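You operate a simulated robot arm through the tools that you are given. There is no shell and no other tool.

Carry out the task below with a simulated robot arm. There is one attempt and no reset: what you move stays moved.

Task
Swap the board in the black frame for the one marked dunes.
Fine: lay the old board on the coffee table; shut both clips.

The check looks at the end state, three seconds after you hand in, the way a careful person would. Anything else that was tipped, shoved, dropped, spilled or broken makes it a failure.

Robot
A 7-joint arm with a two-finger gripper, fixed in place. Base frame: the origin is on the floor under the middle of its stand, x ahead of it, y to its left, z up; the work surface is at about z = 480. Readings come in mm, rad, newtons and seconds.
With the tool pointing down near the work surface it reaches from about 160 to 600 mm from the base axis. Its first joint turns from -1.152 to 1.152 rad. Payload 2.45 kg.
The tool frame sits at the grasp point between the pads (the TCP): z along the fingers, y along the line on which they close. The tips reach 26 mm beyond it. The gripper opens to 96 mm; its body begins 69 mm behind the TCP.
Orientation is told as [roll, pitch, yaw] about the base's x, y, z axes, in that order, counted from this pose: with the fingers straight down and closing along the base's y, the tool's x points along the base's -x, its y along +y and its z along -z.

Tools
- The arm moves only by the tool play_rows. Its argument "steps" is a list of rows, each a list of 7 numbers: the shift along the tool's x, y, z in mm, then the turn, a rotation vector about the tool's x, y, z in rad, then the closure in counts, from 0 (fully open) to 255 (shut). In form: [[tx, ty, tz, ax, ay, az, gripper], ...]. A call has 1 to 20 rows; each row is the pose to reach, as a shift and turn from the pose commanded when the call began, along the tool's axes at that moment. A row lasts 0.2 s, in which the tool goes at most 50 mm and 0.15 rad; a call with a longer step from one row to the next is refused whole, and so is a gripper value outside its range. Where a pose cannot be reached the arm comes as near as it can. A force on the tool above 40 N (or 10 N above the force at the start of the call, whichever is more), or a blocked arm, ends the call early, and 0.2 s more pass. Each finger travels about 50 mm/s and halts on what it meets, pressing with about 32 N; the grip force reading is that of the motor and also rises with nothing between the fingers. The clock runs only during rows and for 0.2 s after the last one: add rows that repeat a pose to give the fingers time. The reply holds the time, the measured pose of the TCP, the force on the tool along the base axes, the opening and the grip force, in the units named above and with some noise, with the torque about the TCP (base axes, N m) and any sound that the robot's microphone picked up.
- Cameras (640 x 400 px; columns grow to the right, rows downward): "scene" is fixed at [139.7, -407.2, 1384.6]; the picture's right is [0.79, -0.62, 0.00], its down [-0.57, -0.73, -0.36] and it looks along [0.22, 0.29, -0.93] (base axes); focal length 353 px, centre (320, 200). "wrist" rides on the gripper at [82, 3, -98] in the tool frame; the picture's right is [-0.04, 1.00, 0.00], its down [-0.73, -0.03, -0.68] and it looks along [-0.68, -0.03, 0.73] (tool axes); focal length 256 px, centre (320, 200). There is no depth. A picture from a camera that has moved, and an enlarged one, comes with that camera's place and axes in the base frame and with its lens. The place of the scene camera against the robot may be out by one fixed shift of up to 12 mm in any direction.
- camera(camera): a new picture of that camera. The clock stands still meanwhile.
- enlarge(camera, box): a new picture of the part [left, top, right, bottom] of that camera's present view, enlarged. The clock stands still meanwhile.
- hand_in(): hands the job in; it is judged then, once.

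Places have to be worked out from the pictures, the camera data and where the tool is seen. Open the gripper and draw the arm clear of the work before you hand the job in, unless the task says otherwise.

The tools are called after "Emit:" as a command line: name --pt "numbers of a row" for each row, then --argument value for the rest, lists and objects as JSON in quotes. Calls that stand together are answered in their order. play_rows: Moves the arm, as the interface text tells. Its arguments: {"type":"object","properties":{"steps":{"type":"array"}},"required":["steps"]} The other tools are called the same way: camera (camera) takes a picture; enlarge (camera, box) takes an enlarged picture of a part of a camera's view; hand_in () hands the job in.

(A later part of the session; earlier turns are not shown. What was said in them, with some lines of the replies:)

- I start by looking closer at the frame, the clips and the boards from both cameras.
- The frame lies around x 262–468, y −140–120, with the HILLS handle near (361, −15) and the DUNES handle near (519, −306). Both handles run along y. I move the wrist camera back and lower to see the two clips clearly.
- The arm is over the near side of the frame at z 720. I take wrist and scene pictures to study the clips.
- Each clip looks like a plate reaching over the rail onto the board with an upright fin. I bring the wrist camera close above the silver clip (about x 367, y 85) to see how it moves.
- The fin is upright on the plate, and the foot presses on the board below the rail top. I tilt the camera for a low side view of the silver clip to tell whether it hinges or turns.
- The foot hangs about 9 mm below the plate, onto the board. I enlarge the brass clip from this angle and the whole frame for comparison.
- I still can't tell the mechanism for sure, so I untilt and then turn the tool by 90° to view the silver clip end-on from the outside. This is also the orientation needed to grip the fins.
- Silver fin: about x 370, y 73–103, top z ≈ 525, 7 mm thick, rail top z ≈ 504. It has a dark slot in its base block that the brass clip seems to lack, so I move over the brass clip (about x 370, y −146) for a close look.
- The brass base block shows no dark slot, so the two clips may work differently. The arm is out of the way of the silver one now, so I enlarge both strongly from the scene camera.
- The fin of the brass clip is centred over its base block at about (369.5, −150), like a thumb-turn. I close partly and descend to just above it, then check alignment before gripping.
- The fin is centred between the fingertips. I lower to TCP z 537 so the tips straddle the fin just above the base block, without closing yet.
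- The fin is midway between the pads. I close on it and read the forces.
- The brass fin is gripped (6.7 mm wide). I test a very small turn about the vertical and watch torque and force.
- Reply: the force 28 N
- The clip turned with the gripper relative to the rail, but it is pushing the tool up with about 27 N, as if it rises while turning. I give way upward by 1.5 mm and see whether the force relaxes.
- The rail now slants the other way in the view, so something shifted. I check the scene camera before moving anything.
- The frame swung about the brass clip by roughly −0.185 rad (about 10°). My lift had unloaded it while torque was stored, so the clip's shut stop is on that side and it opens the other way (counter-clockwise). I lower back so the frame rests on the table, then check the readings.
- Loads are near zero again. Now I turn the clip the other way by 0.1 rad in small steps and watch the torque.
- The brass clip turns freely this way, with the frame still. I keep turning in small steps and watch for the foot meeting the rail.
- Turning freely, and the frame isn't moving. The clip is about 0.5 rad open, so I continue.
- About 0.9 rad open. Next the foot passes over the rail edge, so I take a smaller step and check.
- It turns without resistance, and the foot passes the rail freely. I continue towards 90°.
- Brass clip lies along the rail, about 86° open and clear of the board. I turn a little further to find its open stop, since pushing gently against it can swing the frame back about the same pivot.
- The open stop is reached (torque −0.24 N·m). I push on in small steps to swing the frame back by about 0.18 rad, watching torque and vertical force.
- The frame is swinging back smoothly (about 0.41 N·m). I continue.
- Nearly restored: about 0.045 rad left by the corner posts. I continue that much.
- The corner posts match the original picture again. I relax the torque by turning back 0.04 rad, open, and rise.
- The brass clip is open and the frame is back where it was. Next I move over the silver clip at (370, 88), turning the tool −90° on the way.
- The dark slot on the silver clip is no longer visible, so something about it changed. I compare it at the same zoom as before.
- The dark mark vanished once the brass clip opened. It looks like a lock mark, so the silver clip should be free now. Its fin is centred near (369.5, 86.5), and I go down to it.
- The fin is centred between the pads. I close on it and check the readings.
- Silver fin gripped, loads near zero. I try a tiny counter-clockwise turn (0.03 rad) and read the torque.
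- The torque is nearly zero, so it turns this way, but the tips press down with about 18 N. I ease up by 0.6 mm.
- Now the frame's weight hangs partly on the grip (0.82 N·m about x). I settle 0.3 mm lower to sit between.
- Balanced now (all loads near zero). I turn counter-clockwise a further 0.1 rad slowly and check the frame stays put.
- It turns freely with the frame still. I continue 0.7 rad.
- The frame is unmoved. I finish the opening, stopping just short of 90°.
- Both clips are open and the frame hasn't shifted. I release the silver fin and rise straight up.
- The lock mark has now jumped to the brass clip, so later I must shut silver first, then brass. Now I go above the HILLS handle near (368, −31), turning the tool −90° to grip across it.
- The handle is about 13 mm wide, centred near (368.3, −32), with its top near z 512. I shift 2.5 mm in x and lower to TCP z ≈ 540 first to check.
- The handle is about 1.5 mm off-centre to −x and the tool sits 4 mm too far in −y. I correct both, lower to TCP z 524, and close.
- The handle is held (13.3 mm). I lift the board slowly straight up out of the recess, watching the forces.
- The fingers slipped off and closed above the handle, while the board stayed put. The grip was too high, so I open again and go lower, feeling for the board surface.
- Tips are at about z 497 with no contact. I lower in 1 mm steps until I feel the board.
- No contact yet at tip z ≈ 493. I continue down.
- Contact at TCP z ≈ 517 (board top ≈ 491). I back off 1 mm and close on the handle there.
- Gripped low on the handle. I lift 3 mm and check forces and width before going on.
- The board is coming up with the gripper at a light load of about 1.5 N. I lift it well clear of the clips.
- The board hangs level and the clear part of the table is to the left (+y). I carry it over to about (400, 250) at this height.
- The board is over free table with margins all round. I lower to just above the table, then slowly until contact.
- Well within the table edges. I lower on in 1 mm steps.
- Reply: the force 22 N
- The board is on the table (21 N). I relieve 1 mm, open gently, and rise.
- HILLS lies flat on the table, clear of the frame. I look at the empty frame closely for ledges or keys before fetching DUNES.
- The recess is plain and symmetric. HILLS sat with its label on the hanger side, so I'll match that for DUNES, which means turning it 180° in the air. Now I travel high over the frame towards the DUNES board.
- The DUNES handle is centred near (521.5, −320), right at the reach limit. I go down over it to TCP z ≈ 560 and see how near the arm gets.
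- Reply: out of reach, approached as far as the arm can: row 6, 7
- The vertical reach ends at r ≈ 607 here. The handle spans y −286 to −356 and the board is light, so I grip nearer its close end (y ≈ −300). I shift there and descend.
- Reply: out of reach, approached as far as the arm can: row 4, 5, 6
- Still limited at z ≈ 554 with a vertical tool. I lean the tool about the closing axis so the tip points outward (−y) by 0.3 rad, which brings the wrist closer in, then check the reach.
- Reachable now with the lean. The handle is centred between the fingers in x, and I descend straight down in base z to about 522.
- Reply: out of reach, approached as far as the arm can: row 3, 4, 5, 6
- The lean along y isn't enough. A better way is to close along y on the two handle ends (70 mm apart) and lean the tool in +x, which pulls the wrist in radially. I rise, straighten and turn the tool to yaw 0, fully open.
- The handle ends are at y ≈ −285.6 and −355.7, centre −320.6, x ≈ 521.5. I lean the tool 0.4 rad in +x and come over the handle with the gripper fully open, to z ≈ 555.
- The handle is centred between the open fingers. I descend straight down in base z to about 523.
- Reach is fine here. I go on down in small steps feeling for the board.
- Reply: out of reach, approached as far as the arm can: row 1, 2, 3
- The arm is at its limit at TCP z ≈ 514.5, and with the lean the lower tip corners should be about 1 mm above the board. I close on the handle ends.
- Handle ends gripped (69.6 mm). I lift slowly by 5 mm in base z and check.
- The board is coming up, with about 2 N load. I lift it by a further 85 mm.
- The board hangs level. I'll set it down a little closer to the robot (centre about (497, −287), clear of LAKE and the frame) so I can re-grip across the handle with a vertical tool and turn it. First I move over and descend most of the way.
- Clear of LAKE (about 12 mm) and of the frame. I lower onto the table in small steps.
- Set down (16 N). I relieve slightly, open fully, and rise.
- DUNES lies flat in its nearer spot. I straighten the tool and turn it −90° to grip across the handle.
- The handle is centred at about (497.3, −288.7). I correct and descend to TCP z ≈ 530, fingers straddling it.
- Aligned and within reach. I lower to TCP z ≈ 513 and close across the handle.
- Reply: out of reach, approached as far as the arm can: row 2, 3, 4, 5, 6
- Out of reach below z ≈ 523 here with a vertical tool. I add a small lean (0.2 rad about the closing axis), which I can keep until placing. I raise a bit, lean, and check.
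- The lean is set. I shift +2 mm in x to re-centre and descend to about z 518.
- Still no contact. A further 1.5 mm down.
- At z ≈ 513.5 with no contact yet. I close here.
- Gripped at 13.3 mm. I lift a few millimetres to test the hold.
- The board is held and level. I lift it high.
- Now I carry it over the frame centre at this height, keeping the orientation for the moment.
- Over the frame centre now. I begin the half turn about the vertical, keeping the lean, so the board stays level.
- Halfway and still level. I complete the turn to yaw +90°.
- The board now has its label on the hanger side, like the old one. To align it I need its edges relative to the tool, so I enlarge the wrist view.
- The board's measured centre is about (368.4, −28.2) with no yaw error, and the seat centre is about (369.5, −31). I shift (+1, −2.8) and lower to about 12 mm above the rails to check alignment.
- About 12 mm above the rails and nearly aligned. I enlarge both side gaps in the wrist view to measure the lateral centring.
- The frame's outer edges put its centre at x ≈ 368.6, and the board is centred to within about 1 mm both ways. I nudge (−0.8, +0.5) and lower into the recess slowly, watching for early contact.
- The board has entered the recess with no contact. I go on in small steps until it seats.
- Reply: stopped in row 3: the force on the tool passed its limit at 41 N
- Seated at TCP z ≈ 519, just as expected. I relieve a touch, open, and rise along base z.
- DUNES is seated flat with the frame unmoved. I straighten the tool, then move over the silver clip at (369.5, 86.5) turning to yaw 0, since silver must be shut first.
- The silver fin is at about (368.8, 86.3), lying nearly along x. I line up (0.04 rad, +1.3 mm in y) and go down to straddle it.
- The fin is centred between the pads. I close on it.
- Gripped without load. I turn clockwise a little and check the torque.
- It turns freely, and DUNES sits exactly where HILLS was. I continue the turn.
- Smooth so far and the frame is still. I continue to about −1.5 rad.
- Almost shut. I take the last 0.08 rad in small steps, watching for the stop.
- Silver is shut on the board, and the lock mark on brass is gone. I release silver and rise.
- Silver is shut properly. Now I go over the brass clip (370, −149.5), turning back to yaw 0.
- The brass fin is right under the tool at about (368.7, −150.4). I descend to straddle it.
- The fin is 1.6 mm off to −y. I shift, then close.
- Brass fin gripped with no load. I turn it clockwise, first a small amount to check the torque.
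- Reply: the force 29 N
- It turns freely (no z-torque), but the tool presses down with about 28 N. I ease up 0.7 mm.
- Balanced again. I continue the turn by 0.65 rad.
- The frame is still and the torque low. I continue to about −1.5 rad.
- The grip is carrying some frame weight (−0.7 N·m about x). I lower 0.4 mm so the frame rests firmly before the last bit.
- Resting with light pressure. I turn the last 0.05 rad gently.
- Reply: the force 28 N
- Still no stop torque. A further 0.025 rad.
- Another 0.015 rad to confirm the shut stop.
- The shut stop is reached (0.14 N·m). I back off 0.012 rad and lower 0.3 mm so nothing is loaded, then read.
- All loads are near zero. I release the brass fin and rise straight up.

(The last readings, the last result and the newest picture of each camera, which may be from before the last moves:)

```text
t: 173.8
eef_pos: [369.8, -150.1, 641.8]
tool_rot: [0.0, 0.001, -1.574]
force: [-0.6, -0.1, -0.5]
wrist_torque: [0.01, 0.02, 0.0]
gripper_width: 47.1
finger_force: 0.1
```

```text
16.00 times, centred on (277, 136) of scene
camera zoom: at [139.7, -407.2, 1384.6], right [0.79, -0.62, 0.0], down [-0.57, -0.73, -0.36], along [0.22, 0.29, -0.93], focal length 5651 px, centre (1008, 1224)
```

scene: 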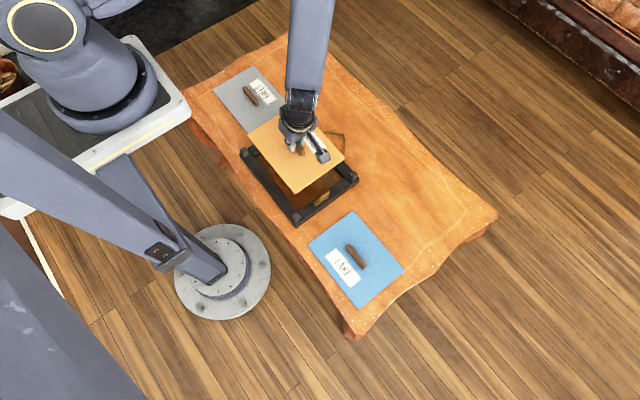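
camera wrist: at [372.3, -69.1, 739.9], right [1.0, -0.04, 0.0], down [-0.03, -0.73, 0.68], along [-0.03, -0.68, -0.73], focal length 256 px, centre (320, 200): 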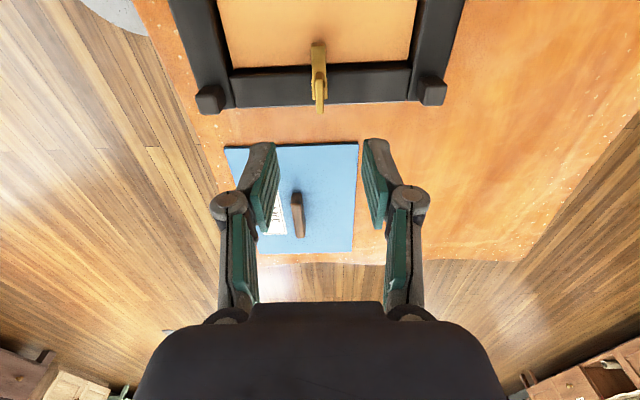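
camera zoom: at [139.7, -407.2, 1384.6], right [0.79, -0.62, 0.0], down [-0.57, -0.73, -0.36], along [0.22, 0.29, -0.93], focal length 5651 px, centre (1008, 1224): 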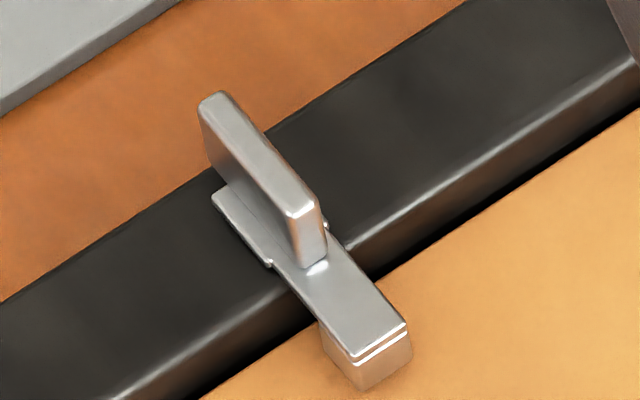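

Both clips look shut, but the lock mark now shows on brass, whereas originally it was on silver with brass unmarked. I backed brass off by about 0.013 rad before releasing, so it may not be quite home. I look closer before deciding.

Emit:
enlarge --camera "wrist" --box '[295, 40, 345, 115]'

Emit:
enlarge --camera "scene" --box '[220, 90, 380, 240]'

```text
5.33 times, centred on (320, 78) of wrist
camera zoom: at [372.3, -69.1, 739.9], right [1.0, -0.04, 0.0], down [-0.03, -0.73, 0.68], along [-0.03, -0.68, -0.73], focal length 1365 px, centre (320, 853)
```

zoom: 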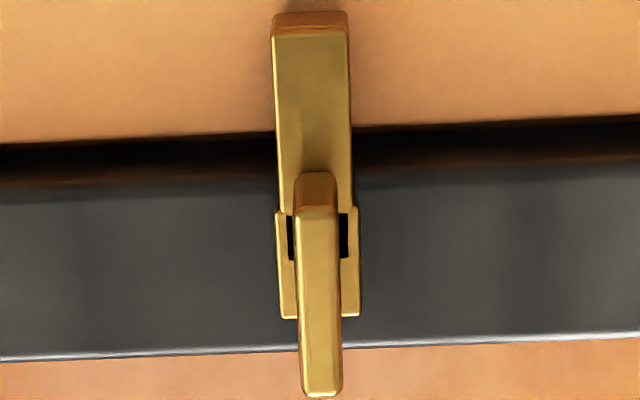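

```text
2.67 times, centred on (300, 165) of scene
camera zoom: at [139.7, -407.2, 1384.6], right [0.79, -0.62, 0.0], down [-0.57, -0.73, -0.36], along [0.22, 0.29, -0.93], focal length 942 px, centre (373, 293)
```

zoom: 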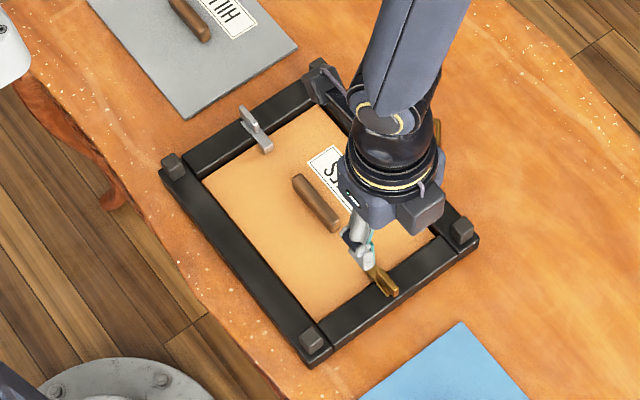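

By angle both look the same as at the start, within about 0.01 rad. To be sure, I re-grip brass and press it fully to its stop, releasing right there this time. I descend again.

Emit:
play_rows --pt "0 0 30 0 0 0 150" --pt "0 0 60 0 0 0 170" --pt "0 0 85 0 0 0 185" --pt "0 0 98 0 0 0 190" --pt "0 0 104 0 0 0 190" --pt "0 0 104 0 0 0 190"

Emit:
enlarge --camera "wrist" --box '[240, 70, 400, 220]'

Emit:
enlarge --camera "scene" --box '[308, 183, 338, 203]'

```text
t: 175.2
eef_pos: [371.0, -151.6, 539.0]
tool_rot: [-0.001, -0.001, -1.572]
force: [-0.8, 0.2, -0.1]
wrist_torque: [0.03, 0.0, -0.01]
gripper_width: 24.5
finger_force: 0.1
```

```text
2.67 times, centred on (320, 145) of wrist
camera zoom: at [373.1, -70.0, 636.7], right [1.0, -0.04, 0.0], down [-0.03, -0.73, 0.68], along [-0.03, -0.68, -0.73], focal length 683 px, centre (320, 347)
```

zoom: 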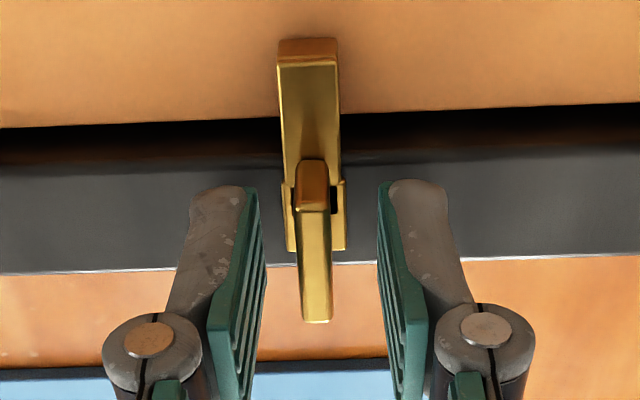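

```text
16.00 times, centred on (323, 193) of scene
camera zoom: at [139.7, -407.2, 1384.6], right [0.79, -0.62, 0.0], down [-0.57, -0.73, -0.36], along [0.22, 0.29, -0.93], focal length 5651 px, centre (272, 312)
```

zoom: 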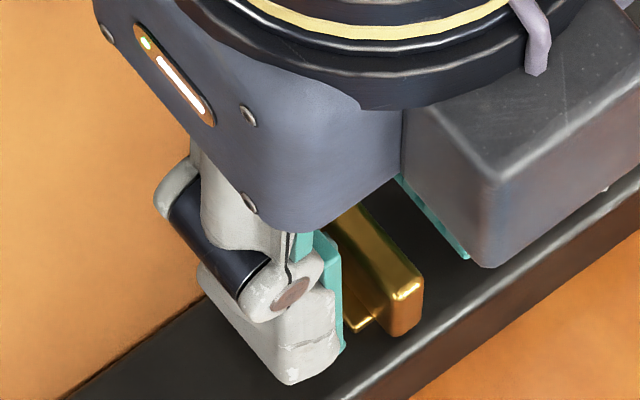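

The fin is 1.7 mm off-centre in x. I correct, lower 0.8 mm, and close on it.

Emit:
play_rows --pt "0 -0.8 0.4 0 0 0 190" --pt "0 -1.7 0.8 0 0 0 190" --pt "0 -1.7 0.8 0 0 0 210" --pt "0 -1.7 0.8 0 0 0 230" --pt "0 -1.7 0.8 0 0 0 255" --pt "0 -1.7 0.8 0 0 0 255" --pt "0 -1.7 0.8 0 0 0 255"

```text
t: 176.8
eef_pos: [369.2, -150.1, 537.7]
tool_rot: [0.0, 0.001, -1.573]
force: [2.5, 0.7, 0.4]
wrist_torque: [-0.02, -0.07, -0.03]
gripper_width: 6.6
finger_force: 32.1
```

Gripped with little load. I press gently towards the shut stop in 5 mrad steps.

Emit:
play_rows --pt "0 0 0 0 0 0.005 255" --pt "0 0 0 0 0 0.01 255" --pt "0 0 0 0 0 0.012 255" --pt "0 0 0 0 0 0.012 255"

```text
t: 177.8
eef_pos: [368.0, -151.2, 538.3]
tool_rot: [0.001, 0.002, -1.584]
force: [2.2, -0.3, 8.0]
wrist_torque: [0.29, -0.02, 0.1]
gripper_width: 6.3
finger_force: 32.1
```

At the stop (0.10 N·m), with the frame pressed lightly on the table. I open right here and rise.

Emit:
play_rows --pt "0 0 0 0 0 0 220" --pt "0 0 0 0 0 0 180" --pt "0 0 0 0 0 0 140" --pt "0 0 0 0 0 0 130" --pt "0 0 -20 0 0 0 130" --pt "0 0 -60 0 0 0 130" --pt "0 0 -105 0 0 0 130" --pt "0 0 -105 0 0 0 130"

Emit:
enlarge --camera "wrist" --box '[295, 40, 345, 115]'

Emit:
enlarge --camera "scene" --box '[262, 126, 292, 146]'

Emit:
enlarge --camera "scene" --box '[220, 90, 380, 240]'

```text
t: 179.6
eef_pos: [371.8, -151.0, 642.0]
tool_rot: [0.0, 0.0, -1.584]
force: [0.5, -0.4, -0.1]
wrist_torque: [0.0, -0.01, -0.01]
gripper_width: 47.0
finger_force: 0.0
```

```text
5.33 times, centred on (320, 78) of wrist
camera zoom: at [374.9, -69.8, 740.2], right [1.0, -0.05, 0.0], down [-0.04, -0.73, 0.68], along [-0.04, -0.68, -0.73], focal length 1365 px, centre (320, 853)
```

zoom: 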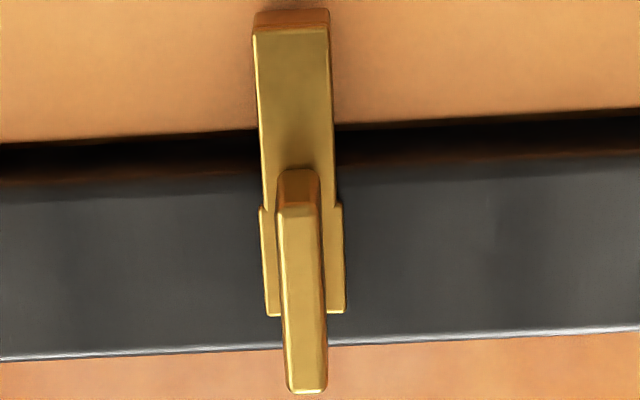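

```text
16.00 times, centred on (277, 136) of scene
camera zoom: at [139.7, -407.2, 1384.6], right [0.79, -0.62, 0.0], down [-0.57, -0.73, -0.36], along [0.22, 0.29, -0.93], focal length 5651 px, centre (1008, 1224)
```

zoom: 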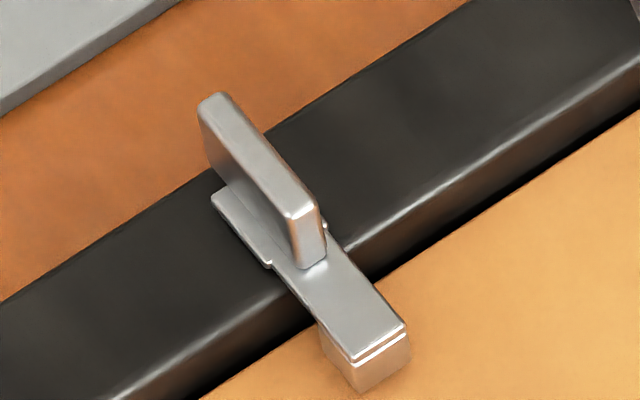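

```text
2.67 times, centred on (300, 165) of scene
camera zoom: at [139.7, -407.2, 1384.6], right [0.79, -0.62, 0.0], down [-0.57, -0.73, -0.36], along [0.22, 0.29, -0.93], focal length 942 px, centre (373, 293)
```

zoom: 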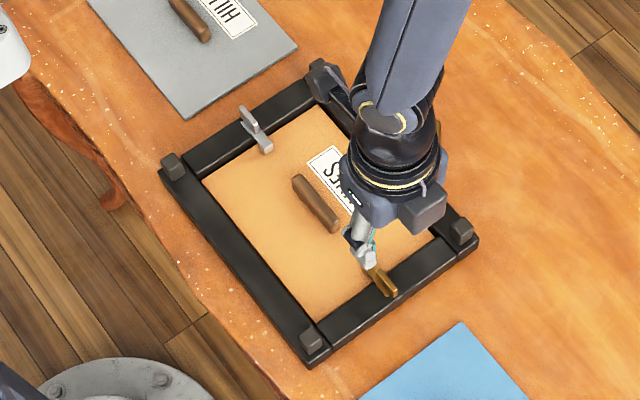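

The dark mark on brass has gone now that it is pressed home, so the mark seems to mean a clip is not fully at its stop. Neither clip shows it now. I open the gripper, rise and return to the starting area to view everything undisturbed.

Emit:
play_rows --pt "0 0 -40 0 0 0 60" --pt "0 0 -80 0 0 0 0" --pt "0 0 -120 0 0 0 0" --pt "0 0 -148 0 0 -0.13 0" --pt "0 0 -148 0 0 -0.27 0" --pt "0 0 -148 0 0 -0.41 0" --pt "0 0 -148 0 0 -0.55 0" --pt "0 0 -148 0 0 -0.69 0" --pt "0 0 -148 0 0 -0.83 0" --pt "5 20 -148 0 0 -0.97 0" --pt "15 40 -148 0 0 -1.11 0" --pt "25 60 -148 0 0 -1.25 0" --pt "35 80 -148 0 0 -1.39 0" --pt "46 96 -148 0 0 -1.5 0" --pt "46 96 -148 0 0 -1.58 0" --pt "46 96 -148 0 0 -1.58 0"

Emit:
camera --camera "scene"

Emit:
enlarge --camera "scene" --box '[220, 90, 380, 240]'

Emit:
enlarge --camera "scene" --box '[308, 183, 338, 203]'

Emit:
enlarge --camera "scene" --box '[262, 126, 292, 146]'

```text
t: 183.0
eef_pos: [463.1, -107.3, 790.9]
tool_rot: [0.0, 0.0, -0.006]
force: [0.1, 0.9, 0.5]
wrist_torque: [0.01, -0.02, 0.04]
gripper_width: 95.9
finger_force: 0.1
```

```text
taken
```

scene: 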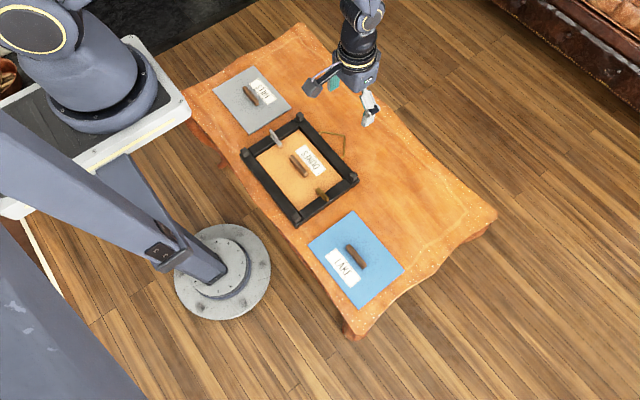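

```text
2.67 times, centred on (300, 165) of scene
camera zoom: at [139.7, -407.2, 1384.6], right [0.79, -0.62, 0.0], down [-0.57, -0.73, -0.36], along [0.22, 0.29, -0.93], focal length 942 px, centre (373, 293)
```

zoom: 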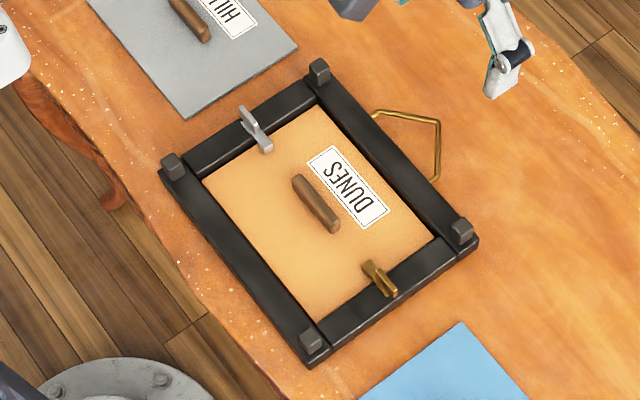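

```text
16.00 times, centred on (323, 193) of scene
camera zoom: at [139.7, -407.2, 1384.6], right [0.79, -0.62, 0.0], down [-0.57, -0.73, -0.36], along [0.22, 0.29, -0.93], focal length 5651 px, centre (272, 312)
```

zoom: 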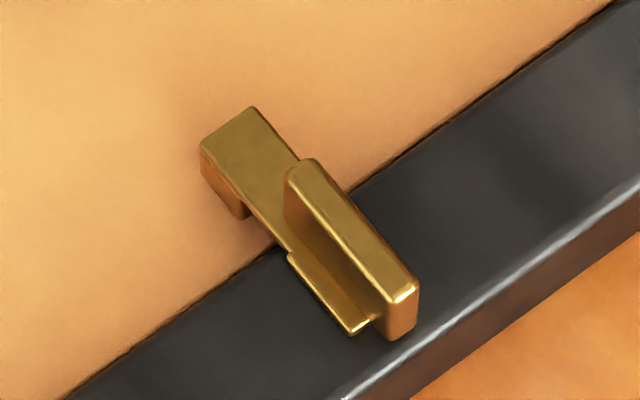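

```text
16.00 times, centred on (277, 136) of scene
camera zoom: at [139.7, -407.2, 1384.6], right [0.79, -0.62, 0.0], down [-0.57, -0.73, -0.36], along [0.22, 0.29, -0.93], focal length 5651 px, centre (1008, 1224)
```

zoom: 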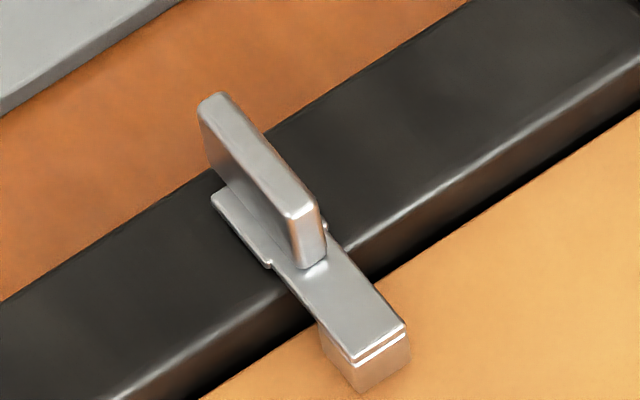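

DUNES is seated in the frame, both clips lie across it unmarked, HILLS is flat on the table and LAKE is untouched. I wait about 3 s and look again to be sure nothing creeps.

Emit:
play_rows --pt "0 0 0 0 0 0 0" --pt "0 0 0 0 0 0 0" --pt "0 0 0 0 0 0 0" --pt "0 0 0 0 0 0 0" --pt "0 0 0 0 0 0 0" --pt "0 0 0 0 0 0 0" --pt "0 0 0 0 0 0 0" --pt "0 0 0 0 0 0 0" --pt "0 0 0 0 0 0 0" --pt "0 0 0 0 0 0 0" --pt "0 0 0 0 0 0 0" --pt "0 0 0 0 0 0 0" --pt "0 0 0 0 0 0 0" --pt "0 0 0 0 0 0 0" --pt "0 0 0 0 0 0 0"

Emit:
enlarge --camera "scene" --box '[308, 183, 338, 203]'

Emit:
enlarge --camera "scene" --box '[262, 126, 292, 146]'

Emit:
enlarge --camera "scene" --box '[190, 50, 410, 310]'

Emit:
camera --camera "wrist"

```text
t: 186.2
eef_pos: [462.7, -105.7, 791.4]
tool_rot: [-0.001, 0.001, -0.003]
force: [-0.3, 0.4, 0.3]
wrist_torque: [0.02, 0.03, 0.01]
gripper_width: 96.0
finger_force: 0.1
```

```text
16.00 times, centred on (323, 193) of scene
camera zoom: at [139.7, -407.2, 1384.6], right [0.79, -0.62, 0.0], down [-0.57, -0.73, -0.36], along [0.22, 0.29, -0.93], focal length 5651 px, centre (272, 312)
```

zoom: 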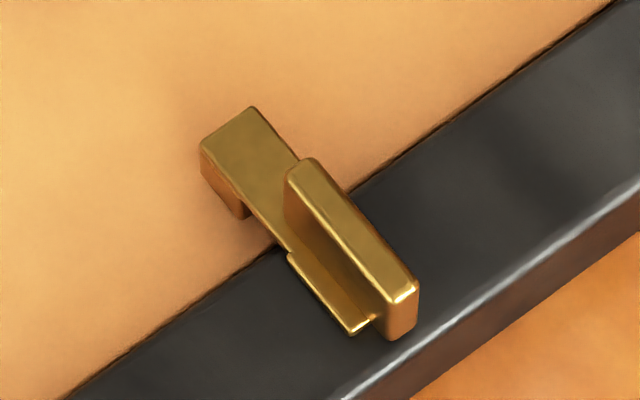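

```text
16.00 times, centred on (277, 136) of scene
camera zoom: at [139.7, -407.2, 1384.6], right [0.79, -0.62, 0.0], down [-0.57, -0.73, -0.36], along [0.22, 0.29, -0.93], focal length 5651 px, centre (1008, 1224)
```

zoom: 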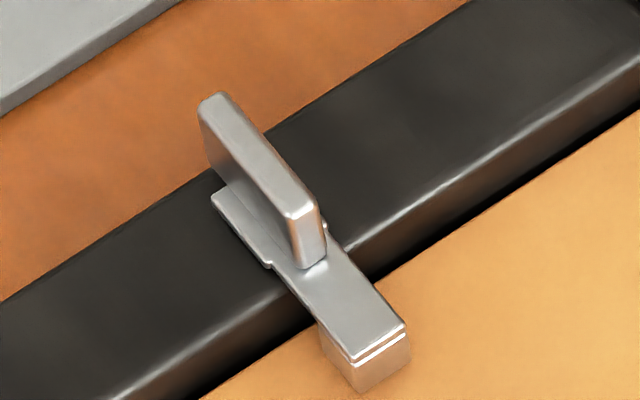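

```text
1.54 times, centred on (300, 180) of scene
camera zoom: at [139.7, -407.2, 1384.6], right [0.79, -0.62, 0.0], down [-0.57, -0.73, -0.36], along [0.22, 0.29, -0.93], focal length 543 px, centre (351, 231)
```

zoom: 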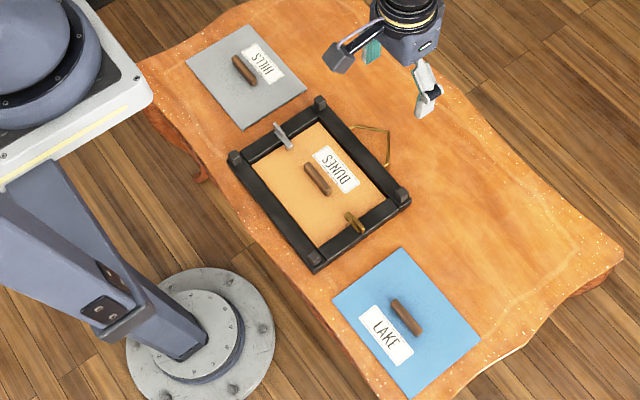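

```text
taken
camera wrist: at [381.5, -103.1, 888.7], right [0.04, 1.0, 0.0], down [0.73, -0.03, 0.68], along [0.68, -0.03, -0.73], focal length 256 px, centre (320, 200)
```

wrist: 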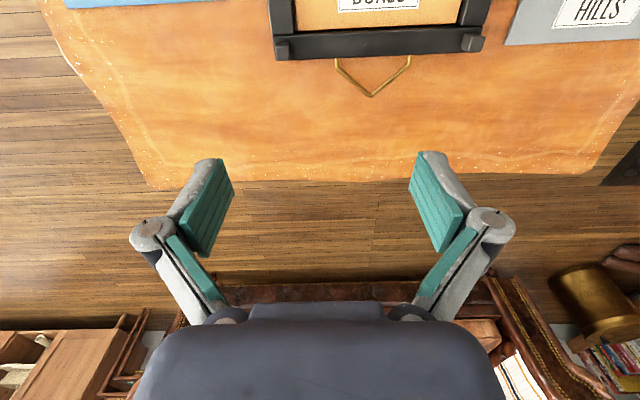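

Nothing has moved. DUNES sits in the black frame with both clips shut over it, HILLS is flat on the table, LAKE is undisturbed, and the gripper is open and clear. I hand the job in.

Emit:
hand_in

```text
The job is handed in.
```

I've handed the job in. The dunes board is in the black frame with both clips shut, and the old hills board lies flat on the coffee table to the left of the frame. The gripper is open and clear. After a three-second wait, nothing in the pictures had moved.

- **Frame moved and put back:** my first turn of the brass clip went the wrong way, and the frame swung about 10° on the table. I turned it back and the corner posts lined up with the first picture. By the end it was a few millimetres from its original place.
- **Lift slip:** the gripper slipped off the hills board's handle on the first try. The board stayed in the frame, and the second grip held.
- **Dunes orientation:** I turned the dunes board half a turn so its label sits on the hanger side, as the hills label did. The task didn't specify this.
- **Brass clip:** a dark mark showed on the brass clip after I first shut it. I pressed it fully to its stop and the mark went away. The silver clip had a similar mark at the start. I never worked out for certain what the marks mean, but neither clip shows one now.
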